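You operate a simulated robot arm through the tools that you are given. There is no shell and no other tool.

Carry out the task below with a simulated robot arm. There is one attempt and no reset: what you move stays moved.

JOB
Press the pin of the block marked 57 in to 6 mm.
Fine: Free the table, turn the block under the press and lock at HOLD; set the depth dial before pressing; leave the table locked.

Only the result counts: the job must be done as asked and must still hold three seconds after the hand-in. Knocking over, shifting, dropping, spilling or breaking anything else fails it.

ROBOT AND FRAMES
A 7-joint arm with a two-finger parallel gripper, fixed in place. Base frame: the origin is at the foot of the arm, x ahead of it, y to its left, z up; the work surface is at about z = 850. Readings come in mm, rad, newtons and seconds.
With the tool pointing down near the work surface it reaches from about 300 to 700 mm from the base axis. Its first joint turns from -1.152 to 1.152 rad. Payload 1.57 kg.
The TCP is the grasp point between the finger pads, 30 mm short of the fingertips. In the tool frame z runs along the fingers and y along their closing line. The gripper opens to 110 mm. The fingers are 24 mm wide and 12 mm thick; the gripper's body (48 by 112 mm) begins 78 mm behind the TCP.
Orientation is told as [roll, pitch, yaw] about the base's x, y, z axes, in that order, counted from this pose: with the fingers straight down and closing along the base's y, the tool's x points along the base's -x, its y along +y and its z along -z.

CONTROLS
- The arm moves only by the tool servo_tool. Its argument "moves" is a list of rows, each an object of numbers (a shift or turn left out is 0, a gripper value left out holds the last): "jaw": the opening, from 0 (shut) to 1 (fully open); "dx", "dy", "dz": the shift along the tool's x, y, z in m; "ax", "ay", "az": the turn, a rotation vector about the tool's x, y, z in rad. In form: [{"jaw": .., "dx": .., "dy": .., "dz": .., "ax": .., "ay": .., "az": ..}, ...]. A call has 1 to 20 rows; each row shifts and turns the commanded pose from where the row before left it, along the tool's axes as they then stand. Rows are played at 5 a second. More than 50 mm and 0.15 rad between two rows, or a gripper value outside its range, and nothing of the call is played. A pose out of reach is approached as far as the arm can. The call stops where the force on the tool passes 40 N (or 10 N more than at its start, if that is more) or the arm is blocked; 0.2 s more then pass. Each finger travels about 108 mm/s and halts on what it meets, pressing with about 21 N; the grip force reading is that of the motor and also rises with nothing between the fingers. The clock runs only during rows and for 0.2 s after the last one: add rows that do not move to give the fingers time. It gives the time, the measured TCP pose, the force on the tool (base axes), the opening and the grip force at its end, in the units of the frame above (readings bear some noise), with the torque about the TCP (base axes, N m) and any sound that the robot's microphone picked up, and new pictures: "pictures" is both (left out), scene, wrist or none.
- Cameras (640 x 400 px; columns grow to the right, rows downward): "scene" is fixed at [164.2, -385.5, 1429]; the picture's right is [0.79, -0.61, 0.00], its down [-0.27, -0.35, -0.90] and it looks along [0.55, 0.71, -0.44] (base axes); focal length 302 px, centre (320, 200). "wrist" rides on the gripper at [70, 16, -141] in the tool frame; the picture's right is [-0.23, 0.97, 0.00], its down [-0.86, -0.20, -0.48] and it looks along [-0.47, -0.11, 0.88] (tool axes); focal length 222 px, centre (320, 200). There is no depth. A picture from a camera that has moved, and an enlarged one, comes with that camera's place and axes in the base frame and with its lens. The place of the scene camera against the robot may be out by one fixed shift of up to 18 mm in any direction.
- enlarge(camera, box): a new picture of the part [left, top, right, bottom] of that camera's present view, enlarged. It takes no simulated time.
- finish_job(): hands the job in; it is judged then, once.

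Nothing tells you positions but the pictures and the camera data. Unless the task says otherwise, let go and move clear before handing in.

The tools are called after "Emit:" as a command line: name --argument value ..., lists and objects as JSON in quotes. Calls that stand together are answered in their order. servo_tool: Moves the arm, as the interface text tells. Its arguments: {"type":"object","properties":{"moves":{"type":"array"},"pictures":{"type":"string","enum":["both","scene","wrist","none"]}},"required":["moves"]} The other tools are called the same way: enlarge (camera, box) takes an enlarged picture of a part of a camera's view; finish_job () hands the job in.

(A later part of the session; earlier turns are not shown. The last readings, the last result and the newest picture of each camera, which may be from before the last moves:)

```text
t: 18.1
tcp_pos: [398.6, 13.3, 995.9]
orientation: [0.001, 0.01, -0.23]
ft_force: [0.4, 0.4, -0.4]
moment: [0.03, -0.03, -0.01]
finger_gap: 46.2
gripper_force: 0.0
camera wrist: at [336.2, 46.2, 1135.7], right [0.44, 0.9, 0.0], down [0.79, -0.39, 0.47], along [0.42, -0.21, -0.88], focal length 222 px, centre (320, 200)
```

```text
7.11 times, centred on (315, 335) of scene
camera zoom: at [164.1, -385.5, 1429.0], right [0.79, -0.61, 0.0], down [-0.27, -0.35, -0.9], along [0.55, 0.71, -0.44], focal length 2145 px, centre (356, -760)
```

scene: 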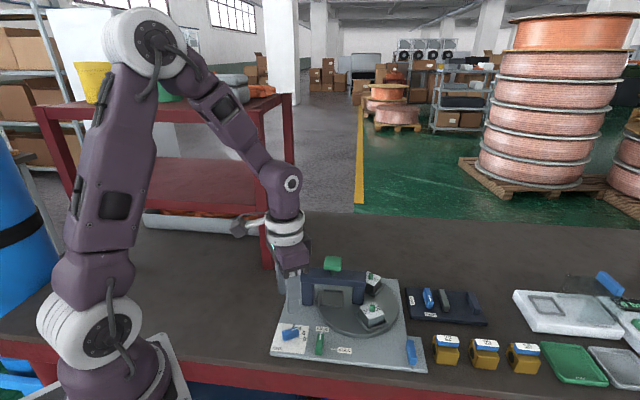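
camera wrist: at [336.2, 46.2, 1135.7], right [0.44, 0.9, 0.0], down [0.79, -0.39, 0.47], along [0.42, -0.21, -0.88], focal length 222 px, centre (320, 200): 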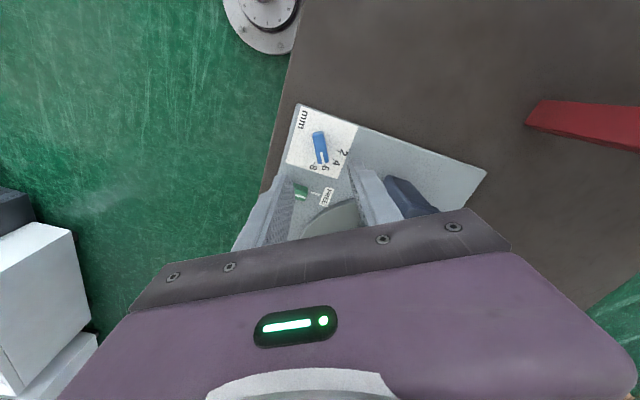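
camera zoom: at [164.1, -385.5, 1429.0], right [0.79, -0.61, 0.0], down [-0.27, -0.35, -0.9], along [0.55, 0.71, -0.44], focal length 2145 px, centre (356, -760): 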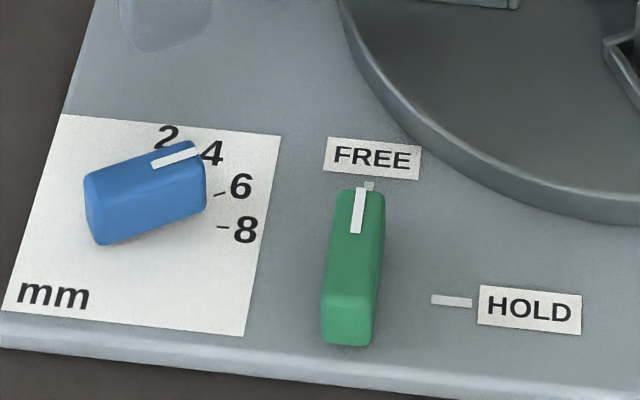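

The dial bar points at 6 (bar angle about -14°, tick at -15°), and the lock is at FREE. Next I'm going above the table with open fingers to measure the seats, blocks and press.

Emit:
servo_tool --moves '[{"dz": -0.04, "az": -0.115}, {"dz": -0.04, "az": -0.115}, {"dx": -0.04, "jaw": 1.0}, {"dx": -0.04}, {"dx": -0.04}, {"dx": -0.01, "dy": -0.01}, {}]'

Emit:
enlarge --camera "wrist" --box '[220, 60, 420, 240]'

Emit:
enlarge --camera "scene" --box '[260, 240, 420, 370]'

```text
t: 19.7
tcp_pos: [529.7, 2.5, 1073.4]
orientation: [0.004, 0.011, -0.001]
ft_force: [-0.5, 0.6, -0.3]
moment: [0.01, -0.01, 0.01]
finger_gap: 109.9
gripper_force: 0.0
camera wrist: at [462.4, 19.8, 1214.0], right [0.23, 0.97, 0.0], down [0.86, -0.2, 0.47], along [0.46, -0.11, -0.88], focal length 222 px, centre (320, 200)
```

scene: 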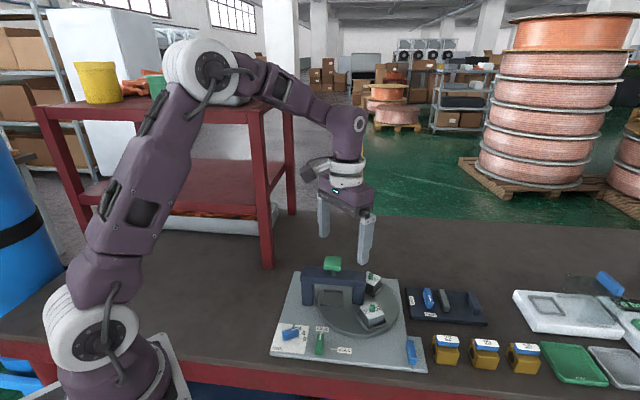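
wrist: 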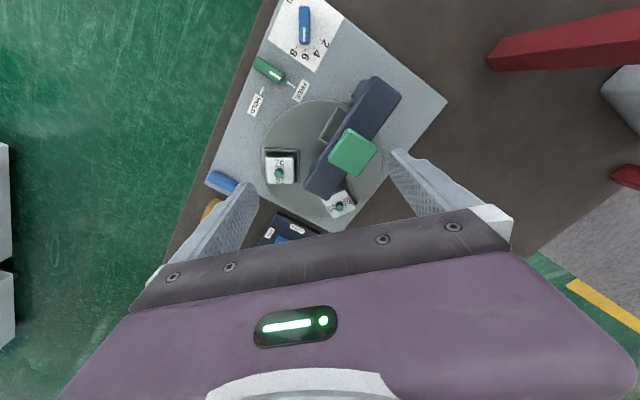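

```text
2.22 times, centred on (320, 150) of wrist
camera zoom: at [462.4, 19.8, 1214.0], right [0.23, 0.97, 0.0], down [0.86, -0.2, 0.47], along [0.46, -0.11, -0.88], focal length 494 px, centre (320, 311)
```

zoom: 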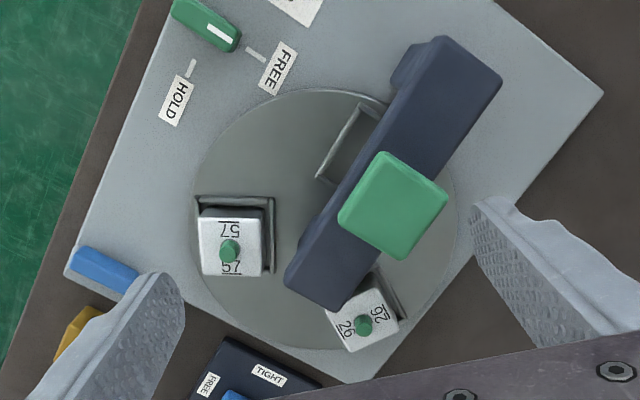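

```text
3.08 times, centred on (340, 305) of scene
camera zoom: at [164.2, -385.5, 1429.0], right [0.79, -0.61, 0.0], down [-0.27, -0.35, -0.9], along [0.55, 0.71, -0.44], focal length 928 px, centre (258, -123)
```

zoom: 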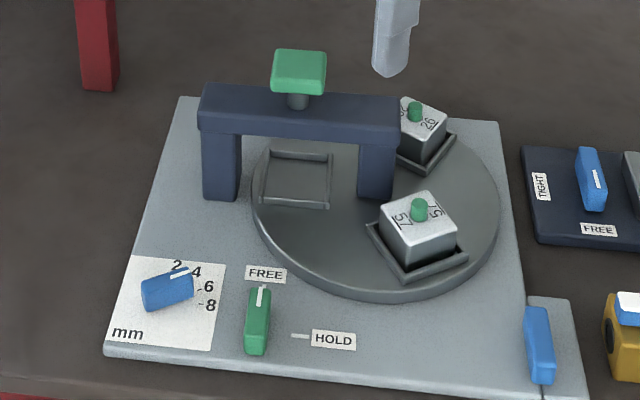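

The dial and lock are set. I estimate the table centre at (577, -8), seat radius about 62, seats at about 134° (empty, under the press), 254° (57) and 14° (26). 57 needs about 120° clockwise. I'll push the seat frame behind block 26 with closed fingers, because that path stays clear of the press. I'm moving above that spot first.

Emit:
servo_tool --moves '[{"dx": -0.032, "dy": 0.017, "jaw": 0.0}, {"dx": -0.032, "dy": 0.017}, {"dx": -0.032, "dy": 0.017}, {"az": -0.122}, {"az": -0.122}, {"dz": 0.04}, {"dz": 0.04}, {}]'

Emit:
enlarge --camera "wrist" --box '[180, 40, 460, 240]'

Emit:
enlarge --camera "scene" --box '[260, 210, 440, 370]'

```text
t: 21.5
tcp_pos: [624.4, 54.0, 993.2]
orientation: [0.007, 0.009, 0.242]
ft_force: [-0.6, -1.2, -0.8]
moment: [0.0, 0.0, 0.03]
finger_gap: 0.1
gripper_force: 20.8
camera wrist: at [554.8, 54.0, 1133.3], right [-0.01, 1.0, 0.0], down [0.88, 0.01, 0.47], along [0.47, 0.01, -0.88], focal length 222 px, centre (320, 200)
```

scene: 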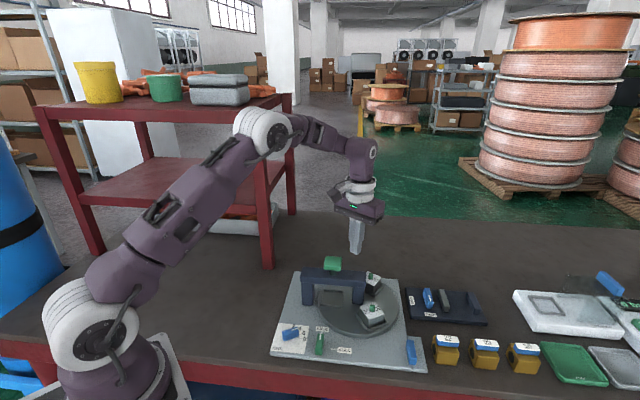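
wrist: 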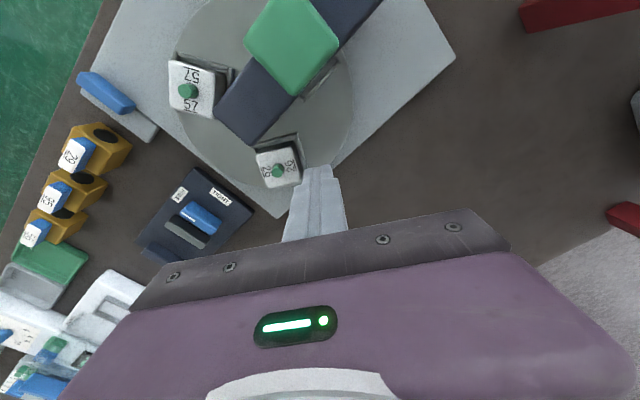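

```text
2.00 times, centred on (320, 140) of wrist
camera zoom: at [554.8, 54.0, 1133.3], right [-0.01, 1.0, 0.0], down [0.88, 0.01, 0.47], along [0.47, 0.01, -0.88], focal length 444 px, centre (320, 320)
```

zoom: 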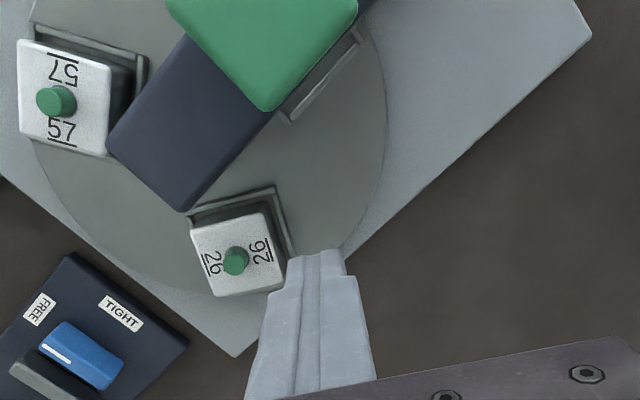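

```text
2.50 times, centred on (350, 290) of scene
camera zoom: at [164.2, -385.5, 1429.0], right [0.79, -0.61, 0.0], down [-0.27, -0.35, -0.9], along [0.55, 0.71, -0.44], focal length 754 px, centre (245, -25)
```

zoom: 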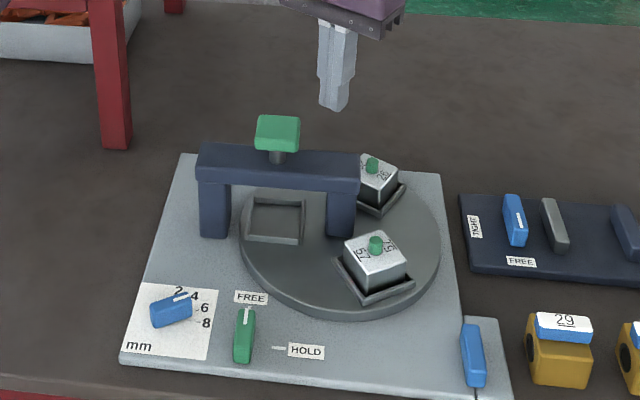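

The pusher is just behind block 26's seat frame with about 5 mm clearance. I'm backing off 6 mm more and descending toward the table surface.

Emit:
servo_tool --moves '[{"dy": 0.006}, {"dz": 0.03}, {"dz": 0.03}, {"dz": 0.02}, {}]'

Emit:
enlarge --camera "wrist" --box '[180, 40, 460, 240]'

Emit:
enlarge --camera "scene" --box '[280, 240, 420, 350]'

```text
t: 22.7
tcp_pos: [623.0, 60.3, 911.9]
orientation: [0.007, 0.007, 0.242]
ft_force: [-0.6, -0.7, 0.0]
moment: [0.05, 0.01, 0.0]
finger_gap: 0.1
gripper_force: 20.7
camera wrist: at [553.0, 59.9, 1053.2], right [-0.01, 1.0, 0.0], down [0.88, 0.01, 0.47], along [0.47, 0.01, -0.88], focal length 222 px, centre (320, 200)
```

scene: 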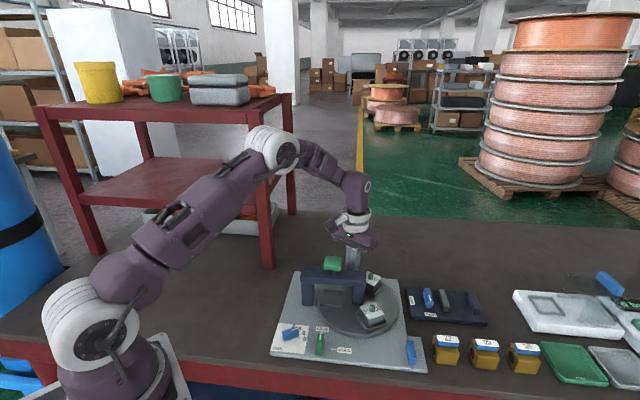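
wrist: 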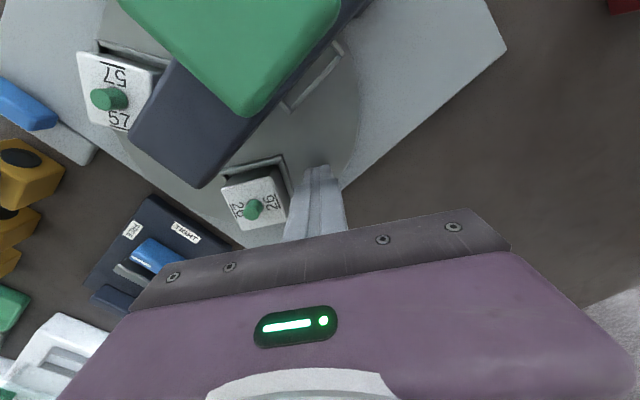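

```text
2.00 times, centred on (320, 140) of wrist
camera zoom: at [553.0, 59.9, 1053.2], right [-0.01, 1.0, 0.0], down [0.88, 0.01, 0.47], along [0.47, 0.01, -0.88], focal length 444 px, centre (320, 320)
```

zoom: 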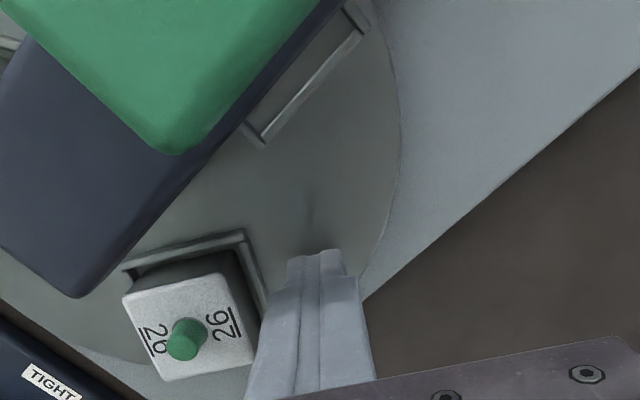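

```text
3.64 times, centred on (350, 295) of scene
camera zoom: at [164.2, -385.5, 1429.0], right [0.79, -0.61, 0.0], down [-0.27, -0.35, -0.9], along [0.55, 0.71, -0.44], focal length 1097 px, centre (211, -146)
```

zoom: 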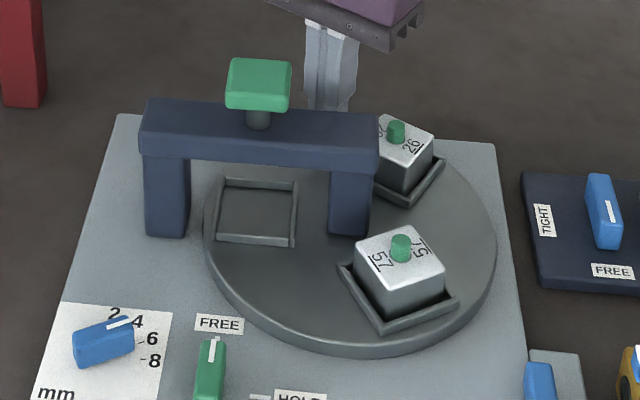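

The tips are at about z=882, above the disc. I'm lowering in small steps to find the surface.

Emit:
servo_tool --moves '[{"dz": 0.003}, {"dz": 0.003}, {}]' --pictures "none"

```text
t: 23.5
tcp_pos: [622.9, 60.0, 906.4]
orientation: [0.006, 0.008, 0.243]
ft_force: [-0.5, 0.9, -0.2]
moment: [0.01, 0.01, 0.0]
finger_gap: 0.0
gripper_force: 21.0
```

Emit:
servo_tool --moves '[{"dz": 0.002}, {"dz": 0.001}, {}]' --pictures "wrist"

Emit:
enlarge --camera "wrist" --box '[240, 120, 380, 220]'

```text
t: 24.3
tcp_pos: [623.7, 59.6, 904.6]
orientation: [0.007, 0.01, 0.242]
ft_force: [0.1, 0.0, 0.2]
moment: [0.01, 0.0, 0.02]
finger_gap: 0.1
gripper_force: 20.7
camera wrist: at [552.9, 59.9, 1044.2], right [-0.01, 1.0, 0.0], down [0.88, 0.01, 0.47], along [0.47, 0.01, -0.88], focal length 222 px, centre (320, 200)
```

wrist: 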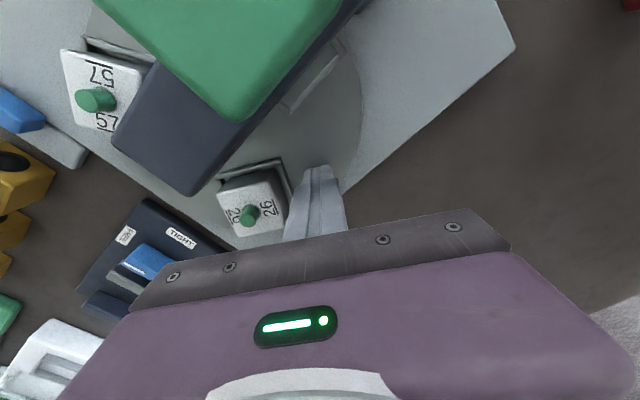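

```text
4.00 times, centred on (310, 170) of wrist
camera zoom: at [552.9, 59.9, 1044.2], right [-0.01, 1.0, 0.0], down [0.88, 0.01, 0.47], along [0.47, 0.01, -0.88], focal length 888 px, centre (360, 320)
```

zoom: 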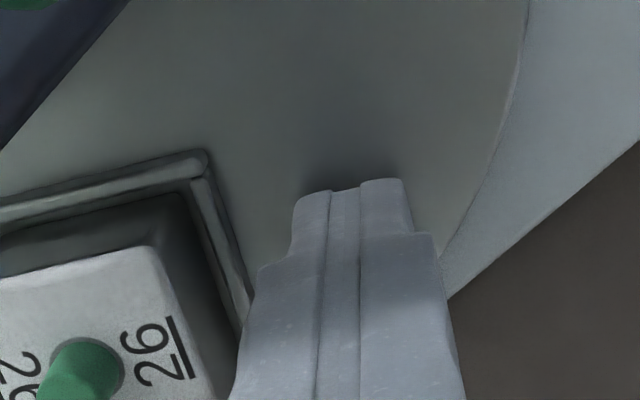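

Emit:
servo_tool --moves '[{"dz": 0.0015}, {"dz": 0.0015}, {}]' --pictures "none"

```text
t: 25.2
tcp_pos: [624.4, 59.8, 903.1]
orientation: [0.002, 0.006, 0.245]
ft_force: [-2.8, -3.1, 7.3]
moment: [-0.09, -0.04, -0.02]
finger_gap: 0.0
gripper_force: 20.6
stopped in row 3: the force on the tool passed its limit at 42 N (the readings are from after the stop); the commanded pose is now the measured one
```

I touched the disc surface with tips at z≈873. I'm lifting 2.5 mm and pushing the seat frame gently clockwise to see that the table turns.

Emit:
servo_tool --moves '[{"dz": -0.0025}, {"dy": -0.006}, {"dy": -0.006}, {"dy": -0.002}, {"dx": -0.0019, "dy": -0.00315, "az": 0.05}, {"dx": -0.0019, "dy": -0.00315, "az": 0.05}, {"dx": -0.0019, "dy": -0.00315, "az": 0.05}, {"dx": -0.0019, "dy": -0.00315, "az": 0.05}, {}]'

Emit:
enlarge --camera "wrist" --box '[180, 40, 460, 240]'

Emit:
enlarge --camera "scene" --box '[280, 240, 420, 350]'

```text
t: 27.2
tcp_pos: [636.6, 34.8, 904.0]
orientation: [0.002, 0.006, 0.042]
ft_force: [-0.2, 0.1, 0.3]
moment: [0.01, -0.03, -0.01]
finger_gap: 0.0
gripper_force: 21.8
camera wrist: at [567.4, 49.5, 1045.6], right [0.19, 0.98, 0.0], down [0.87, -0.17, 0.47], along [0.46, -0.09, -0.88], focal length 222 px, centre (320, 200)
```

scene: 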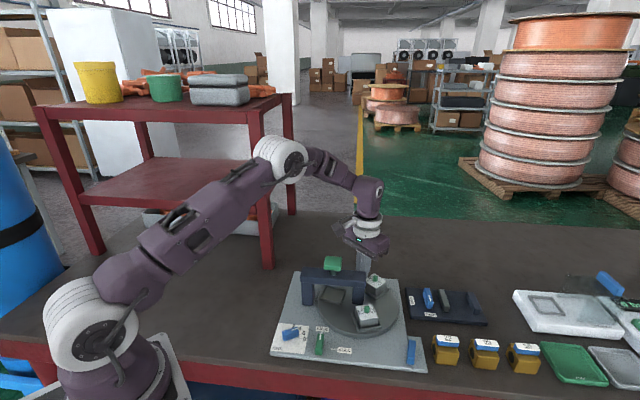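
wrist: 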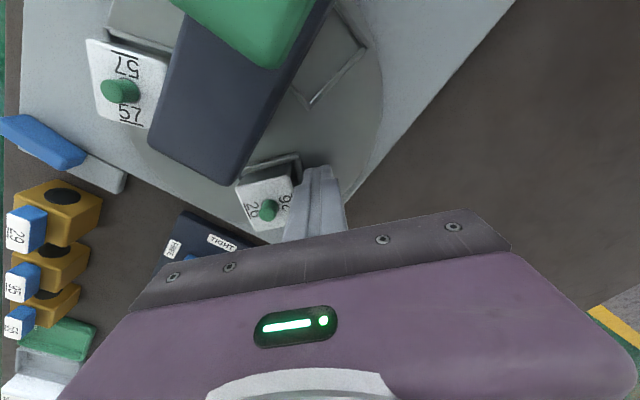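

```text
2.00 times, centred on (320, 140) of wrist
camera zoom: at [567.4, 49.5, 1045.6], right [0.19, 0.98, 0.0], down [0.87, -0.17, 0.47], along [0.46, -0.09, -0.88], focal length 444 px, centre (320, 320)
```

zoom: 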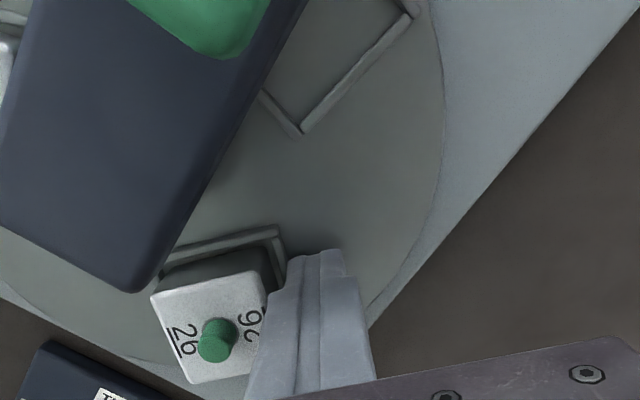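

```text
3.64 times, centred on (350, 295) of scene
camera zoom: at [164.2, -385.5, 1429.0], right [0.79, -0.61, 0.0], down [-0.27, -0.35, -0.9], along [0.55, 0.71, -0.44], focal length 1097 px, centre (211, -146)
```

zoom: 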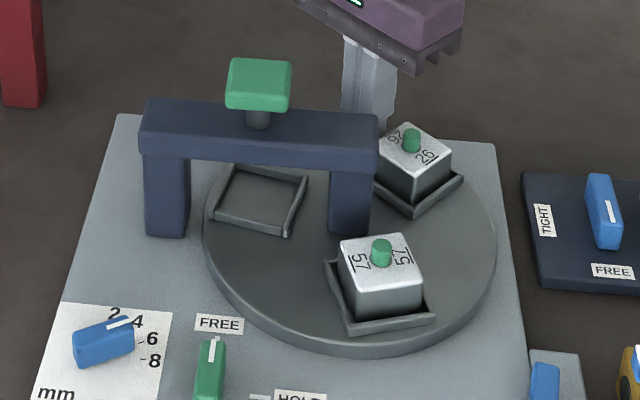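

The table turns freely with the push and almost no force. I'm continuing the arc.

Emit:
servo_tool --moves '[{"dx": -0.0019, "dy": -0.00315, "az": 0.05}, {"dx": -0.0019, "dy": -0.00315, "az": 0.05}, {"dx": -0.0019, "dy": -0.00315, "az": 0.05}, {"dx": -0.0019, "dy": -0.00315, "az": 0.05}, {"dx": -0.0019, "dy": -0.00315, "az": 0.05}, {"dx": -0.0019, "dy": -0.00315, "az": 0.05}, {"dx": -0.0019, "dy": -0.00315, "az": 0.05}, {"dx": -0.0019, "dy": -0.00315, "az": 0.05}, {"dx": -0.0019, "dy": -0.00315, "az": 0.05}, {"dx": -0.0019, "dy": -0.00315, "az": 0.05}, {"dx": -0.0019, "dy": -0.00315, "az": 0.05}, {"dx": -0.0019, "dy": -0.00315, "az": 0.05}, {}]'

Emit:
enlarge --camera "wrist" --box '[180, 40, 460, 240]'

Emit:
enlarge --camera "scene" --box '[280, 240, 420, 350]'

```text
t: 30.0
tcp_pos: [650.0, -6.2, 904.5]
orientation: [0.0, 0.006, -0.557]
ft_force: [-0.3, 0.5, 0.8]
moment: [0.0, 0.0, -0.02]
finger_gap: 0.0
gripper_force: 20.7
camera wrist: at [601.1, 45.7, 1045.2], right [0.71, 0.71, 0.0], down [0.62, -0.62, 0.47], along [0.33, -0.34, -0.88], focal length 222 px, centre (320, 200)
```

scene: 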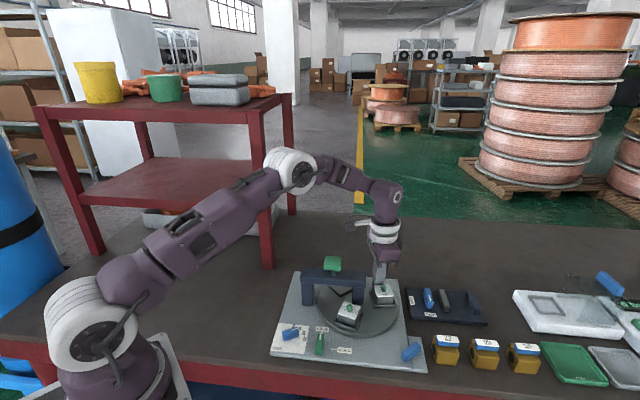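
wrist: 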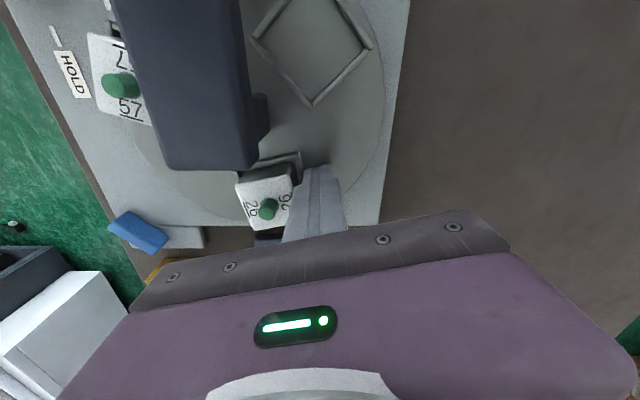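

```text
2.00 times, centred on (320, 140) of wrist
camera zoom: at [601.1, 45.7, 1045.2], right [0.71, 0.71, 0.0], down [0.62, -0.62, 0.47], along [0.33, -0.34, -0.88], focal length 444 px, centre (320, 320)
```

zoom: 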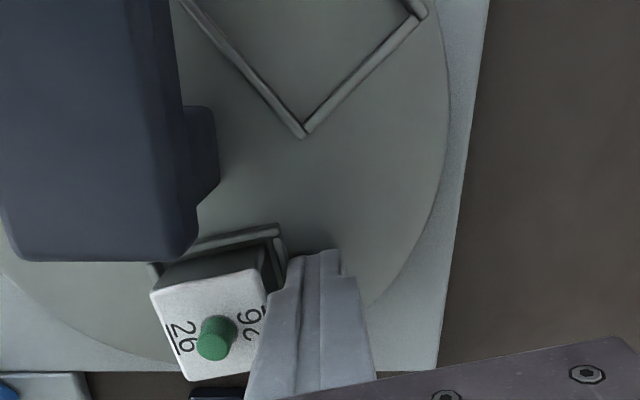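

```text
3.64 times, centred on (350, 295) of scene
camera zoom: at [164.2, -385.5, 1429.0], right [0.79, -0.61, 0.0], down [-0.27, -0.35, -0.9], along [0.55, 0.71, -0.44], focal length 1097 px, centre (211, -146)
```

zoom: 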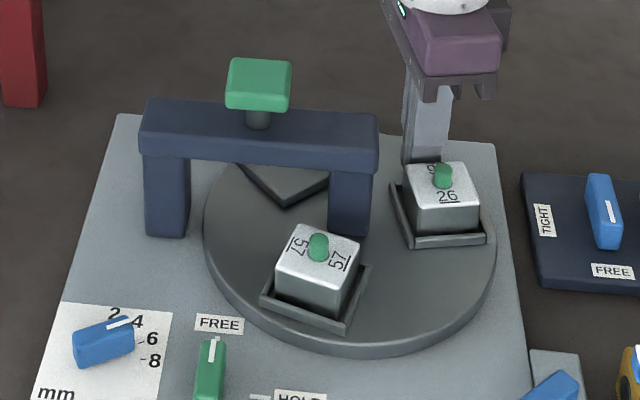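

The table is about 46° round, and the blue corner handle turns along with it, so it seems geared to the table. I'm continuing.

Emit:
servo_tool --moves '[{"dx": -0.0019, "dy": -0.00315, "az": 0.05}, {"dx": -0.0019, "dy": -0.00315, "az": 0.05}, {"dx": -0.0019, "dy": -0.00315, "az": 0.05}, {"dx": -0.0019, "dy": -0.00315, "az": 0.05}, {"dx": -0.0019, "dy": -0.00315, "az": 0.05}, {"dx": -0.0019, "dy": -0.00315, "az": 0.05}, {"dx": -0.0019, "dy": -0.00315, "az": 0.05}, {"dx": -0.0019, "dy": -0.00315, "az": 0.05}, {"dx": -0.0019, "dy": -0.00315, "az": 0.05}, {"dx": -0.0019, "dy": -0.00315, "az": 0.05}, {"dx": -0.0019, "dy": -0.00315, "az": 0.05}, {"dx": -0.0019, "dy": -0.00315, "az": 0.05}, {}]'

Emit:
enlarge --camera "wrist" --box '[180, 40, 460, 240]'

Emit:
enlarge --camera "scene" --box '[280, 240, 440, 370]'

```text
t: 32.8
tcp_pos: [638.7, -48.1, 904.7]
orientation: [-0.004, 0.004, -1.156]
ft_force: [0.5, -0.1, 0.0]
moment: [-0.04, -0.01, -0.01]
finger_gap: 0.0
gripper_force: 21.6
camera wrist: at [626.5, 24.1, 1045.1], right [0.98, 0.18, -0.01], down [0.16, -0.86, 0.47], along [0.08, -0.47, -0.88], focal length 222 px, centre (320, 200)
```

scene: 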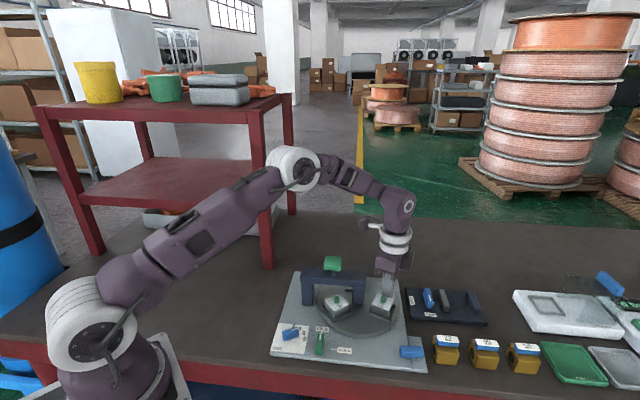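
wrist: 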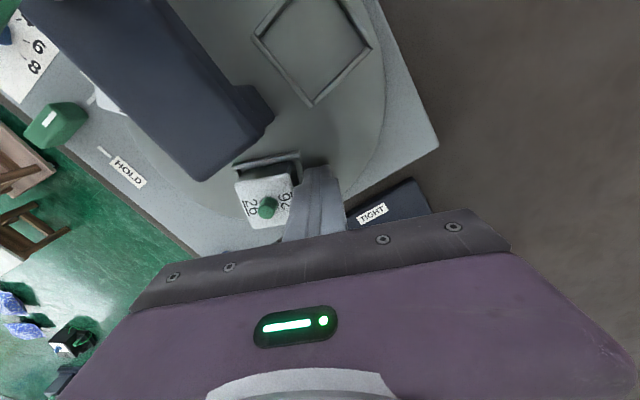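

```text
2.00 times, centred on (320, 140) of wrist
camera zoom: at [626.5, 24.1, 1045.1], right [0.98, 0.18, -0.01], down [0.16, -0.86, 0.47], along [0.08, -0.47, -0.88], focal length 444 px, centre (320, 320)
```

zoom: 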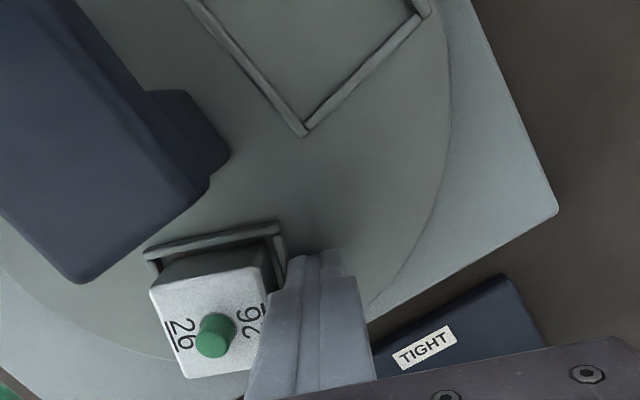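

```text
3.08 times, centred on (360, 305) of scene
camera zoom: at [164.2, -385.5, 1429.0], right [0.79, -0.61, 0.0], down [-0.27, -0.35, -0.9], along [0.55, 0.71, -0.44], focal length 928 px, centre (197, -123)
```

zoom: 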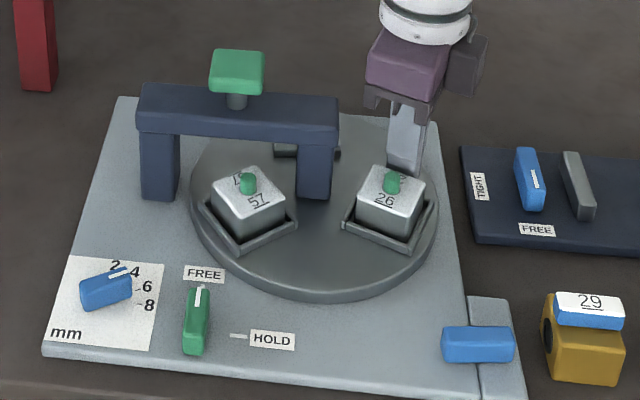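

57 is now roughly 40° short of the press. I'm continuing in shorter runs.

Emit:
servo_tool --moves '[{"dx": -0.0019, "dy": -0.00315, "az": 0.05}, {"dx": -0.0019, "dy": -0.00315, "az": 0.05}, {"dx": -0.0019, "dy": -0.00315, "az": 0.05}, {"dx": -0.0019, "dy": -0.00315, "az": 0.05}, {"dx": -0.0019, "dy": -0.00315, "az": 0.05}, {"dx": -0.0019, "dy": -0.00315, "az": 0.05}, {"dx": -0.0019, "dy": -0.00315, "az": 0.05}, {"dx": -0.0019, "dy": -0.00315, "az": 0.05}, {}]'

Emit:
enlarge --camera "wrist" --box '[180, 40, 460, 240]'

Emit:
enlarge --camera "scene" --box '[280, 240, 440, 370]'

```text
t: 34.8
tcp_pos: [618.1, -68.7, 905.5]
orientation: [-0.007, 0.002, -1.554]
ft_force: [-0.7, -0.5, 0.3]
moment: [0.0, 0.01, -0.02]
finger_gap: 0.0
gripper_force: 21.3
camera wrist: at [634.2, 3.5, 1044.5], right [0.98, -0.21, -0.01], down [-0.18, -0.86, 0.48], along [-0.11, -0.46, -0.88], focal length 222 px, centre (320, 200)
```

scene: 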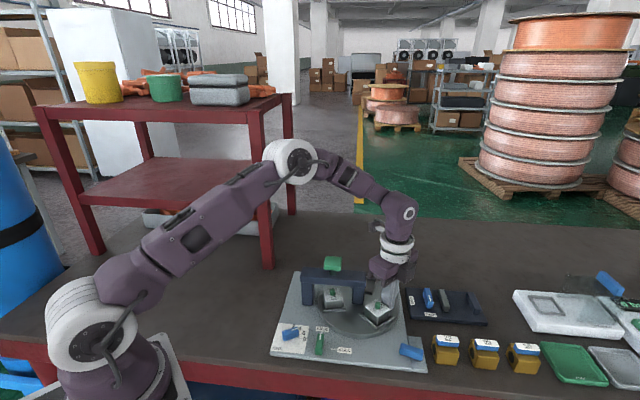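
wrist: 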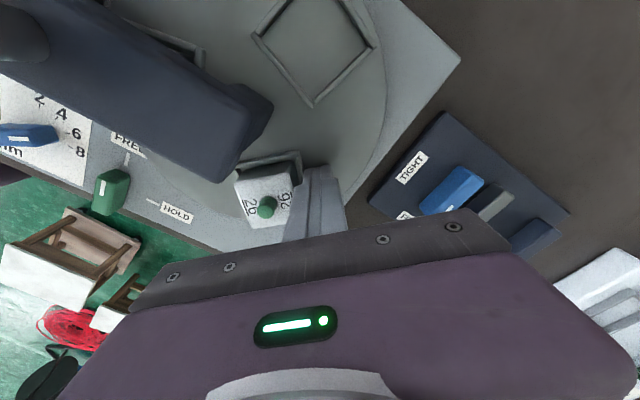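

```text
2.00 times, centred on (320, 140) of wrist
camera zoom: at [634.2, 3.5, 1044.5], right [0.98, -0.21, -0.01], down [-0.18, -0.86, 0.48], along [-0.11, -0.46, -0.88], focal length 444 px, centre (320, 320)
```

zoom: 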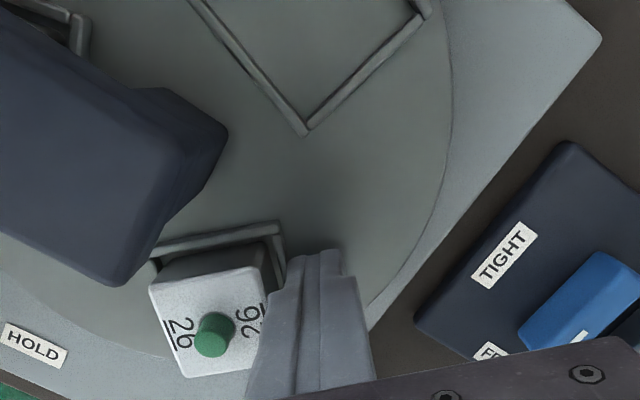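

```text
3.08 times, centred on (360, 305) of scene
camera zoom: at [164.2, -385.5, 1429.0], right [0.79, -0.61, 0.0], down [-0.27, -0.35, -0.9], along [0.55, 0.71, -0.44], focal length 928 px, centre (197, -123)
```

zoom: 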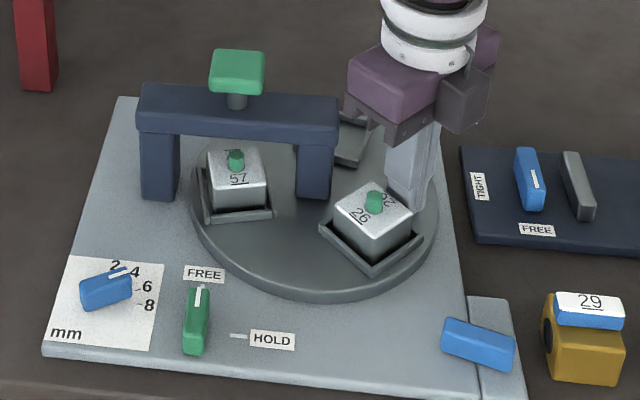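

57 is nearly under the press, and I estimate about 15–17° remaining. I'm pushing a bit more and comparing against the initial empty-seat outline.

Emit:
servo_tool --moves '[{"dx": -0.0019, "dy": -0.00315, "az": 0.05}, {"dx": -0.0019, "dy": -0.00315, "az": 0.05}, {"dx": -0.0019, "dy": -0.00315, "az": 0.05}, {"dx": -0.0019, "dy": -0.00315, "az": 0.05}, {}]'

Emit:
enlarge --camera "wrist" --box '[180, 40, 460, 240]'

Emit:
enlarge --camera "scene" --box '[280, 240, 440, 370]'

```text
t: 36.0
tcp_pos: [605.0, -74.4, 905.2]
orientation: [-0.009, 0.0, -1.757]
ft_force: [-0.8, 0.2, -0.4]
moment: [0.01, 0.03, 0.02]
finger_gap: 0.0
gripper_force: 21.2
camera wrist: at [635.3, -7.9, 1044.5], right [0.92, -0.4, -0.01], down [-0.35, -0.81, 0.48], along [-0.2, -0.44, -0.88], focal length 222 px, centre (320, 200)
```

scene: 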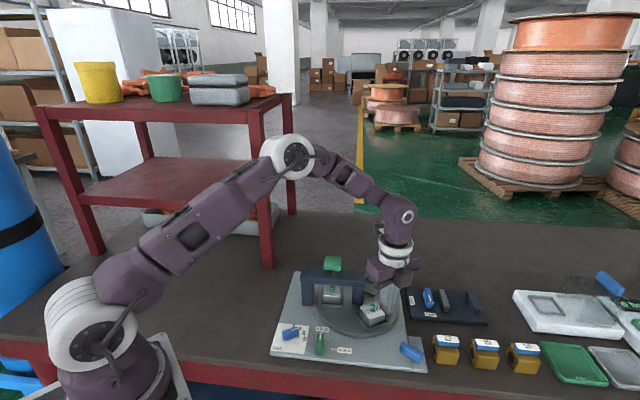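
wrist: 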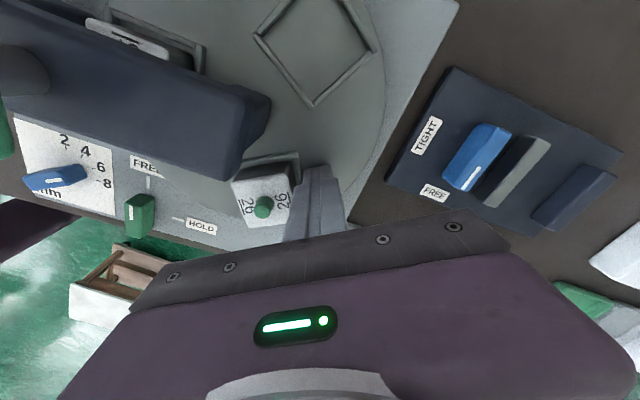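

```text
2.00 times, centred on (320, 140) of wrist
camera zoom: at [635.3, -7.9, 1044.5], right [0.92, -0.4, -0.01], down [-0.35, -0.81, 0.48], along [-0.2, -0.44, -0.88], focal length 444 px, centre (320, 320)
```

zoom: 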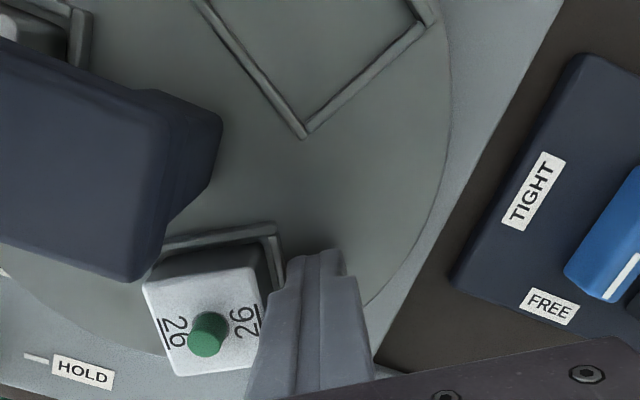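

```text
3.08 times, centred on (360, 305) of scene
camera zoom: at [164.2, -385.5, 1429.0], right [0.79, -0.61, 0.0], down [-0.27, -0.35, -0.9], along [0.55, 0.71, -0.44], focal length 928 px, centre (197, -123)
```

zoom: 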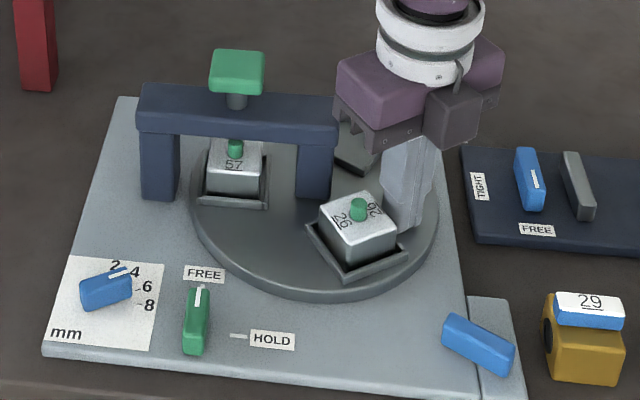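

It looks like the 57 seat is almost exactly at the station. I'm retaking the same enlargement as at the start to compare outlines.

Emit:
enlarge --camera "scene" --box '[260, 245, 440, 380]'

Emit:
enlarge --camera "scene" --box '[300, 260, 380, 330]'

```text
2.96 times, centred on (350, 312) of scene
camera zoom: at [164.2, -385.5, 1429.0], right [0.79, -0.61, 0.0], down [-0.27, -0.35, -0.9], along [0.55, 0.71, -0.44], focal length 894 px, centre (231, -133)
```

zoom: 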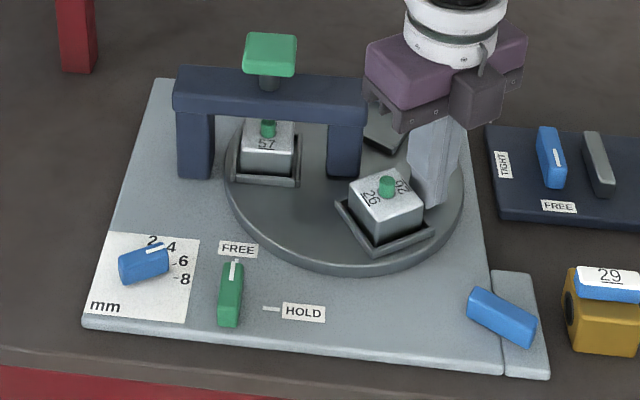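

```text
5.71 times, centred on (340, 295) of scene
camera zoom: at [164.2, -385.5, 1429.0], right [0.79, -0.61, 0.0], down [-0.27, -0.35, -0.9], along [0.55, 0.71, -0.44], focal length 1723 px, centre (206, -343)
```

zoom: 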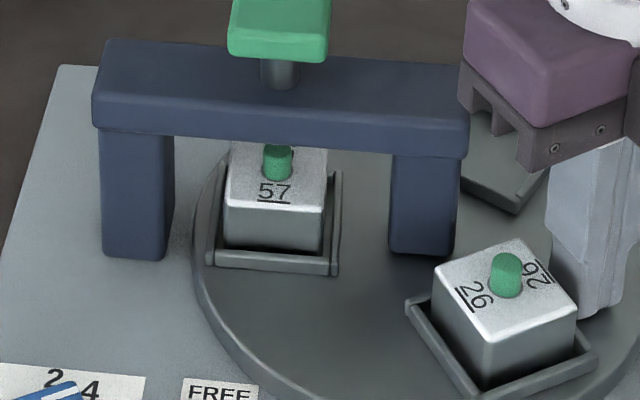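

The blocks now sit where the seats were at the start, to within about 1 mm. 57 is under the press. I'm backing the pusher off and lifting clear.

Emit:
servo_tool --moves '[{"dy": 0.004}, {"dy": 0.004}, {"dz": -0.03}, {"dz": -0.04}, {"dz": -0.04}, {"dz": -0.04}, {}]'

Emit:
enlarge --camera "scene" --box '[260, 245, 440, 380]'

Emit:
enlarge --camera "wrist" --box '[0, 0, 420, 240]'

```text
t: 37.6
tcp_pos: [614.0, -76.6, 1055.8]
orientation: [-0.007, 0.002, -1.753]
ft_force: [0.5, -0.1, -0.3]
moment: [-0.01, 0.0, -0.01]
finger_gap: 0.0
gripper_force: 21.1
camera wrist: at [644.6, -10.1, 1195.1], right [0.92, -0.4, -0.01], down [-0.35, -0.81, 0.48], along [-0.2, -0.44, -0.88], focal length 222 px, centre (320, 200)
```

scene: 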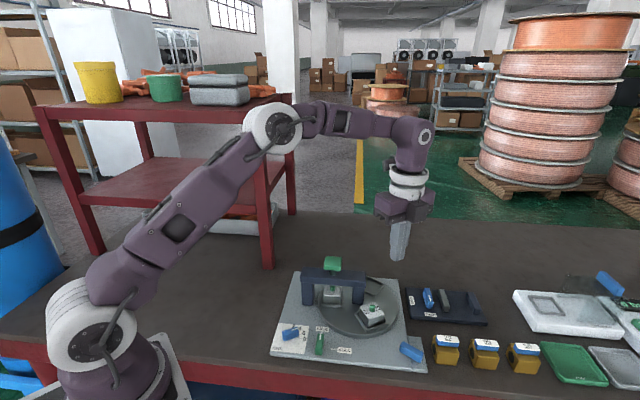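
wrist: 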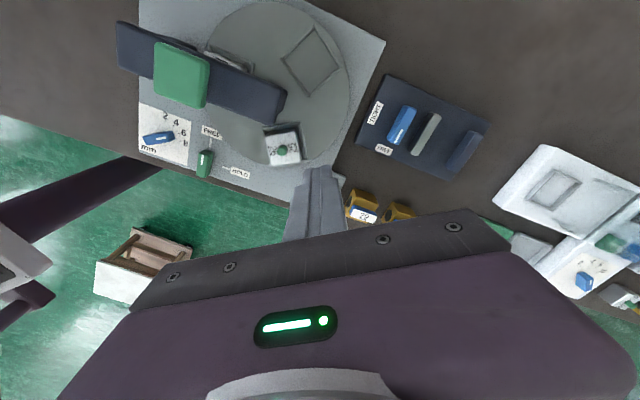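

```text
2.96 times, centred on (350, 312) of scene
camera zoom: at [164.1, -385.5, 1429.0], right [0.79, -0.61, 0.0], down [-0.27, -0.35, -0.9], along [0.55, 0.71, -0.44], focal length 894 px, centre (231, -133)
```

zoom: 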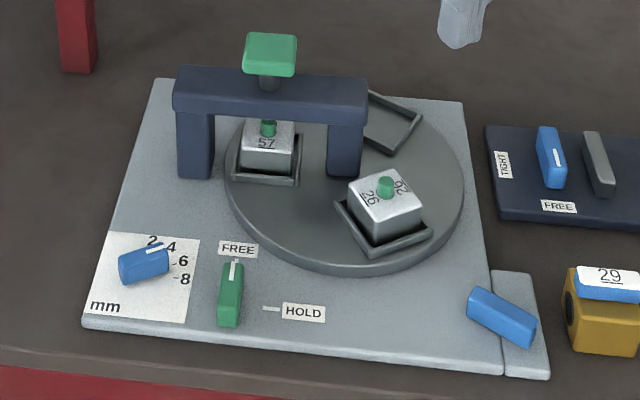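

```text
1.52 times, centred on (210, 120) of wrist
camera zoom: at [644.6, -10.1, 1195.1], right [0.92, -0.4, -0.01], down [-0.35, -0.81, 0.48], along [-0.2, -0.44, -0.88], focal length 338 px, centre (488, 322)
```

zoom: 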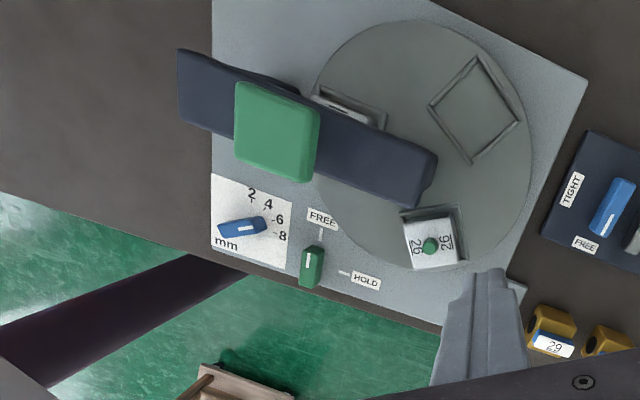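

The table sits at the station: the seat outlines match the start and the dial is still at 6. I'm rotating the wrist back for the lock bar at FREE.

Emit:
servo_tool --moves '[{"az": -0.134}, {"az": -0.134}, {"az": -0.134}, {"az": -0.134}, {"az": -0.134}, {"az": -0.134}, {"az": -0.134}, {"az": -0.134}, {"az": -0.134}, {"az": -0.134}, {"az": -0.134}, {"az": -0.134}, {"az": -0.134}, {"az": -0.134}, {"az": -0.134}, {"az": -0.134}, {"az": -0.134}, {"az": -0.134}, {"az": -0.134}, {}]' --pictures "none"

```text
t: 41.8
tcp_pos: [614.8, -76.0, 1054.7]
orientation: [0.008, 0.003, 0.793]
ft_force: [0.2, -0.1, -0.7]
moment: [0.03, 0.0, -0.02]
finger_gap: 0.0
gripper_force: 21.1
```

Emit:
servo_tool --moves '[{"dx": 0.02102, "dy": 0.03034, "jaw": 0.42}, {"dx": 0.02102, "dy": 0.03034}, {"dx": 0.02102, "dy": 0.03034}, {"dx": 0.02102, "dy": 0.03034}, {"dx": 0.02102, "dy": 0.03034}, {"dz": 0.04}, {"dz": 0.04}, {"dz": 0.03}, {}]'

Emit:
enlarge --camera "wrist" --box '[220, 60, 420, 240]'

Emit:
enlarge --camera "scene" --box '[270, 280, 370, 370]'

```text
t: 43.8
tcp_pos: [431.6, -43.7, 945.6]
orientation: [0.006, 0.002, 0.792]
ft_force: [0.2, -0.2, 0.2]
moment: [0.01, 0.0, 0.0]
finger_gap: 46.2
gripper_force: 0.1
camera wrist: at [372.6, -81.3, 1085.6], right [-0.53, 0.85, 0.01], down [0.75, 0.47, 0.48], along [0.4, 0.26, -0.88], focal length 222 px, centre (320, 200)
```

scene: 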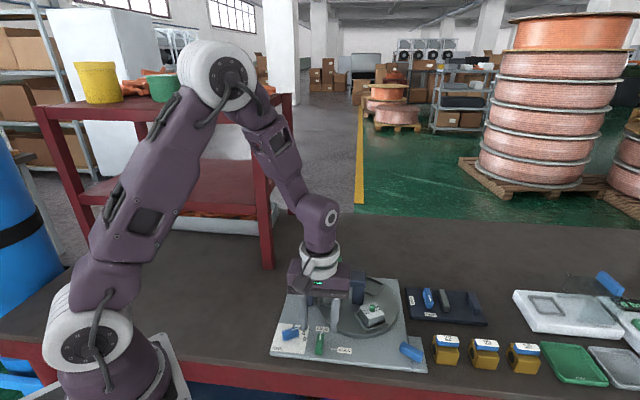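
wrist: 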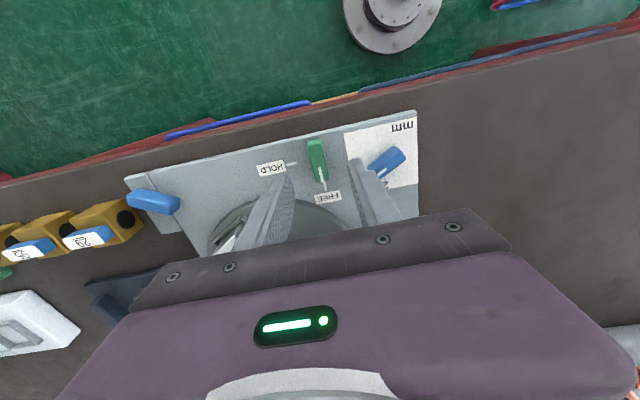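

```text
2.22 times, centred on (320, 150) of wrist
camera zoom: at [372.6, -81.3, 1085.6], right [-0.53, 0.85, 0.01], down [0.75, 0.47, 0.48], along [0.4, 0.26, -0.88], focal length 494 px, centre (320, 311)
```

zoom: 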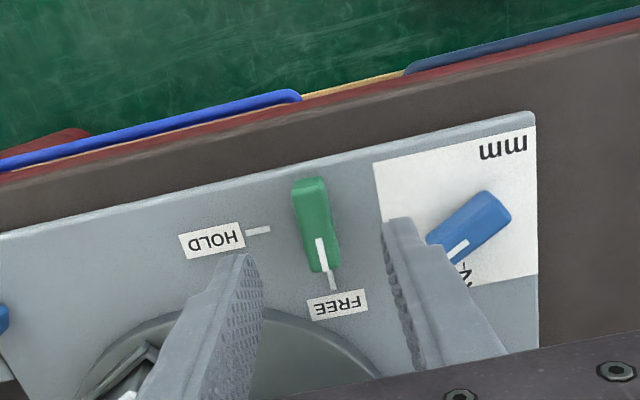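

```text
4.44 times, centred on (320, 325) of scene
camera zoom: at [164.2, -385.5, 1429.0], right [0.79, -0.61, 0.0], down [-0.27, -0.35, -0.9], along [0.55, 0.71, -0.44], focal length 1340 px, centre (320, -356)
```

zoom: 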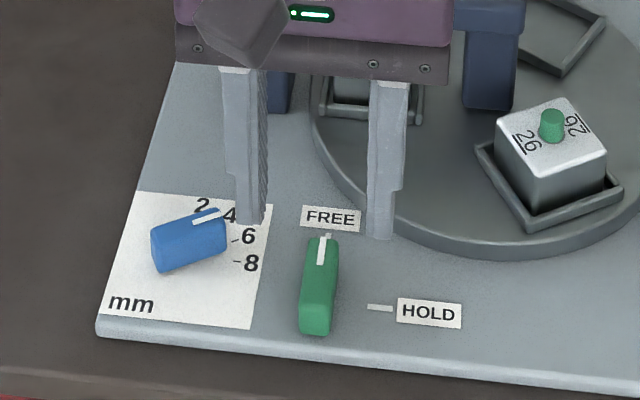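

The fingers straddle the lock bar, well centred. I'm descending and gripping.

Emit:
servo_tool --moves '[{"dz": 0.025}, {"dz": 0.018}, {}, {"jaw": 0.0}, {"jaw": 0.0}, {"jaw": 0.0}]'

Emit:
enlarge --camera "scene" --box '[270, 280, 370, 370]'

```text
t: 45.2
tcp_pos: [432.1, -44.1, 902.4]
orientation: [0.006, 0.002, 0.789]
ft_force: [10.1, -14.3, -15.5]
moment: [-0.23, -0.61, -0.26]
finger_gap: 14.7
gripper_force: 30.3
camera wrist: at [373.0, -82.4, 1042.9], right [-0.53, 0.85, 0.01], down [0.75, 0.47, 0.48], along [0.4, 0.26, -0.88], focal length 222 px, centre (320, 200)
```

scene: 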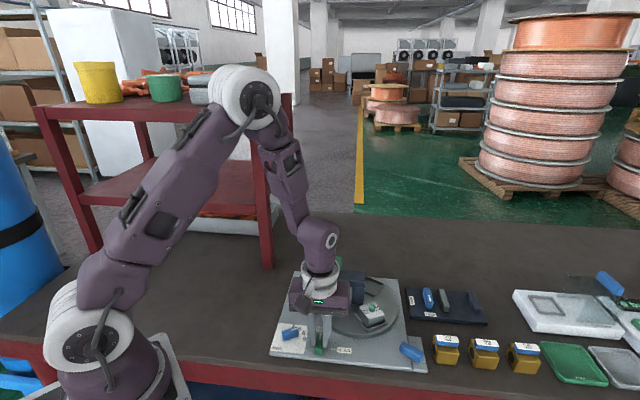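
wrist: 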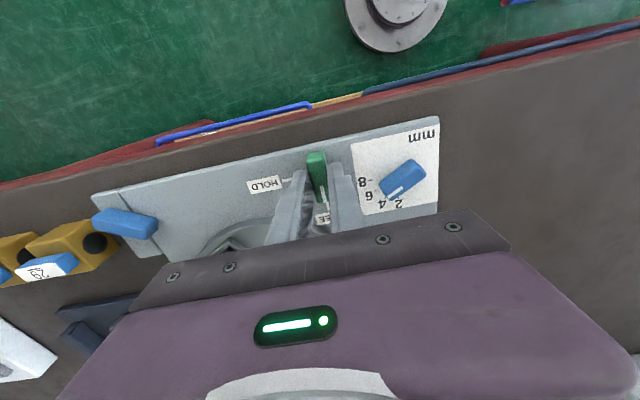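

```text
4.44 times, centred on (320, 325) of scene
camera zoom: at [164.6, -385.9, 1428.8], right [0.79, -0.61, 0.0], down [-0.27, -0.34, -0.9], along [0.55, 0.71, -0.44], focal length 1340 px, centre (320, -356)
```

zoom: 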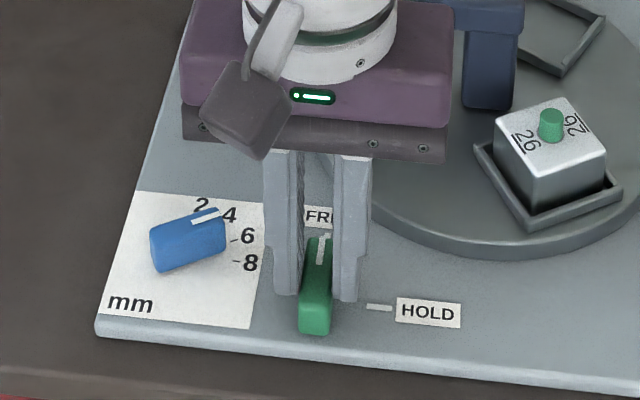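

Gripped. I'm relaxing the side load and turning clockwise toward HOLD.

Emit:
servo_tool --moves '[{"dy": -0.0015, "dz": 0.001}, {"az": 0.13}, {"az": 0.13}, {"az": 0.13}, {"az": 0.13}, {"az": 0.13}, {"az": 0.13}, {"az": 0.13}, {"az": 0.13}, {}]'

Emit:
enlarge --camera "scene" --box '[260, 245, 440, 380]'

```text
t: 47.4
tcp_pos: [432.7, -44.3, 901.9]
orientation: [0.001, 0.005, -0.249]
ft_force: [-3.7, 17.3, 25.4]
moment: [0.39, 0.08, 0.01]
finger_gap: 15.0
gripper_force: 31.1
camera wrist: at [370.1, -10.4, 1042.5], right [0.46, 0.89, 0.0], down [0.78, -0.41, 0.47], along [0.42, -0.22, -0.88], focal length 222 px, centre (320, 200)
```

scene: 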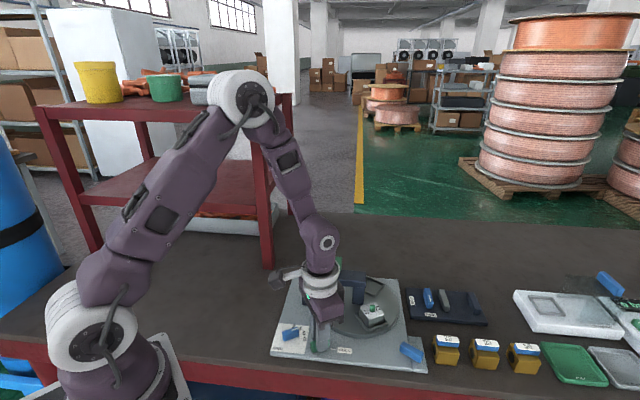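
wrist: 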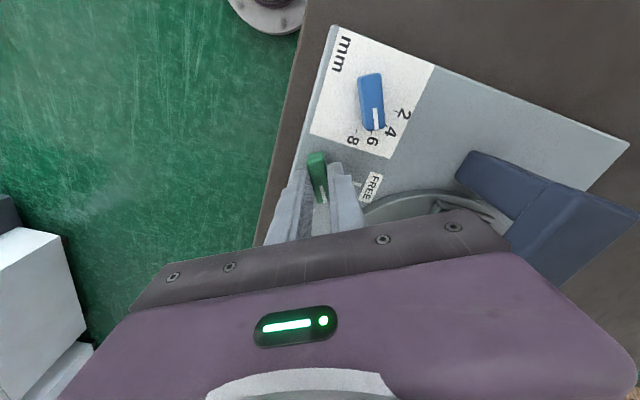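

```text
2.96 times, centred on (350, 312) of scene
camera zoom: at [163.7, -385.1, 1429.2], right [0.79, -0.61, 0.0], down [-0.27, -0.35, -0.9], along [0.55, 0.71, -0.44], focal length 894 px, centre (231, -133)
```

zoom: 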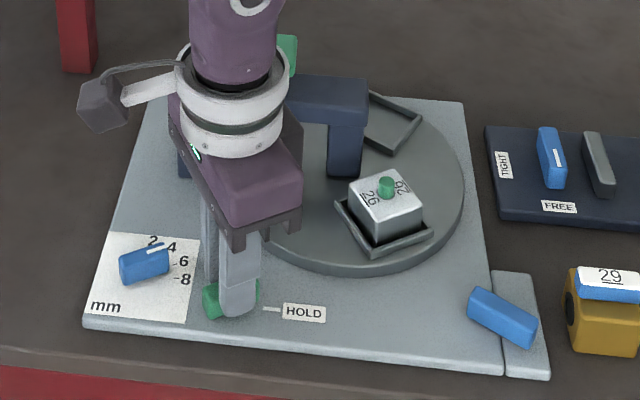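

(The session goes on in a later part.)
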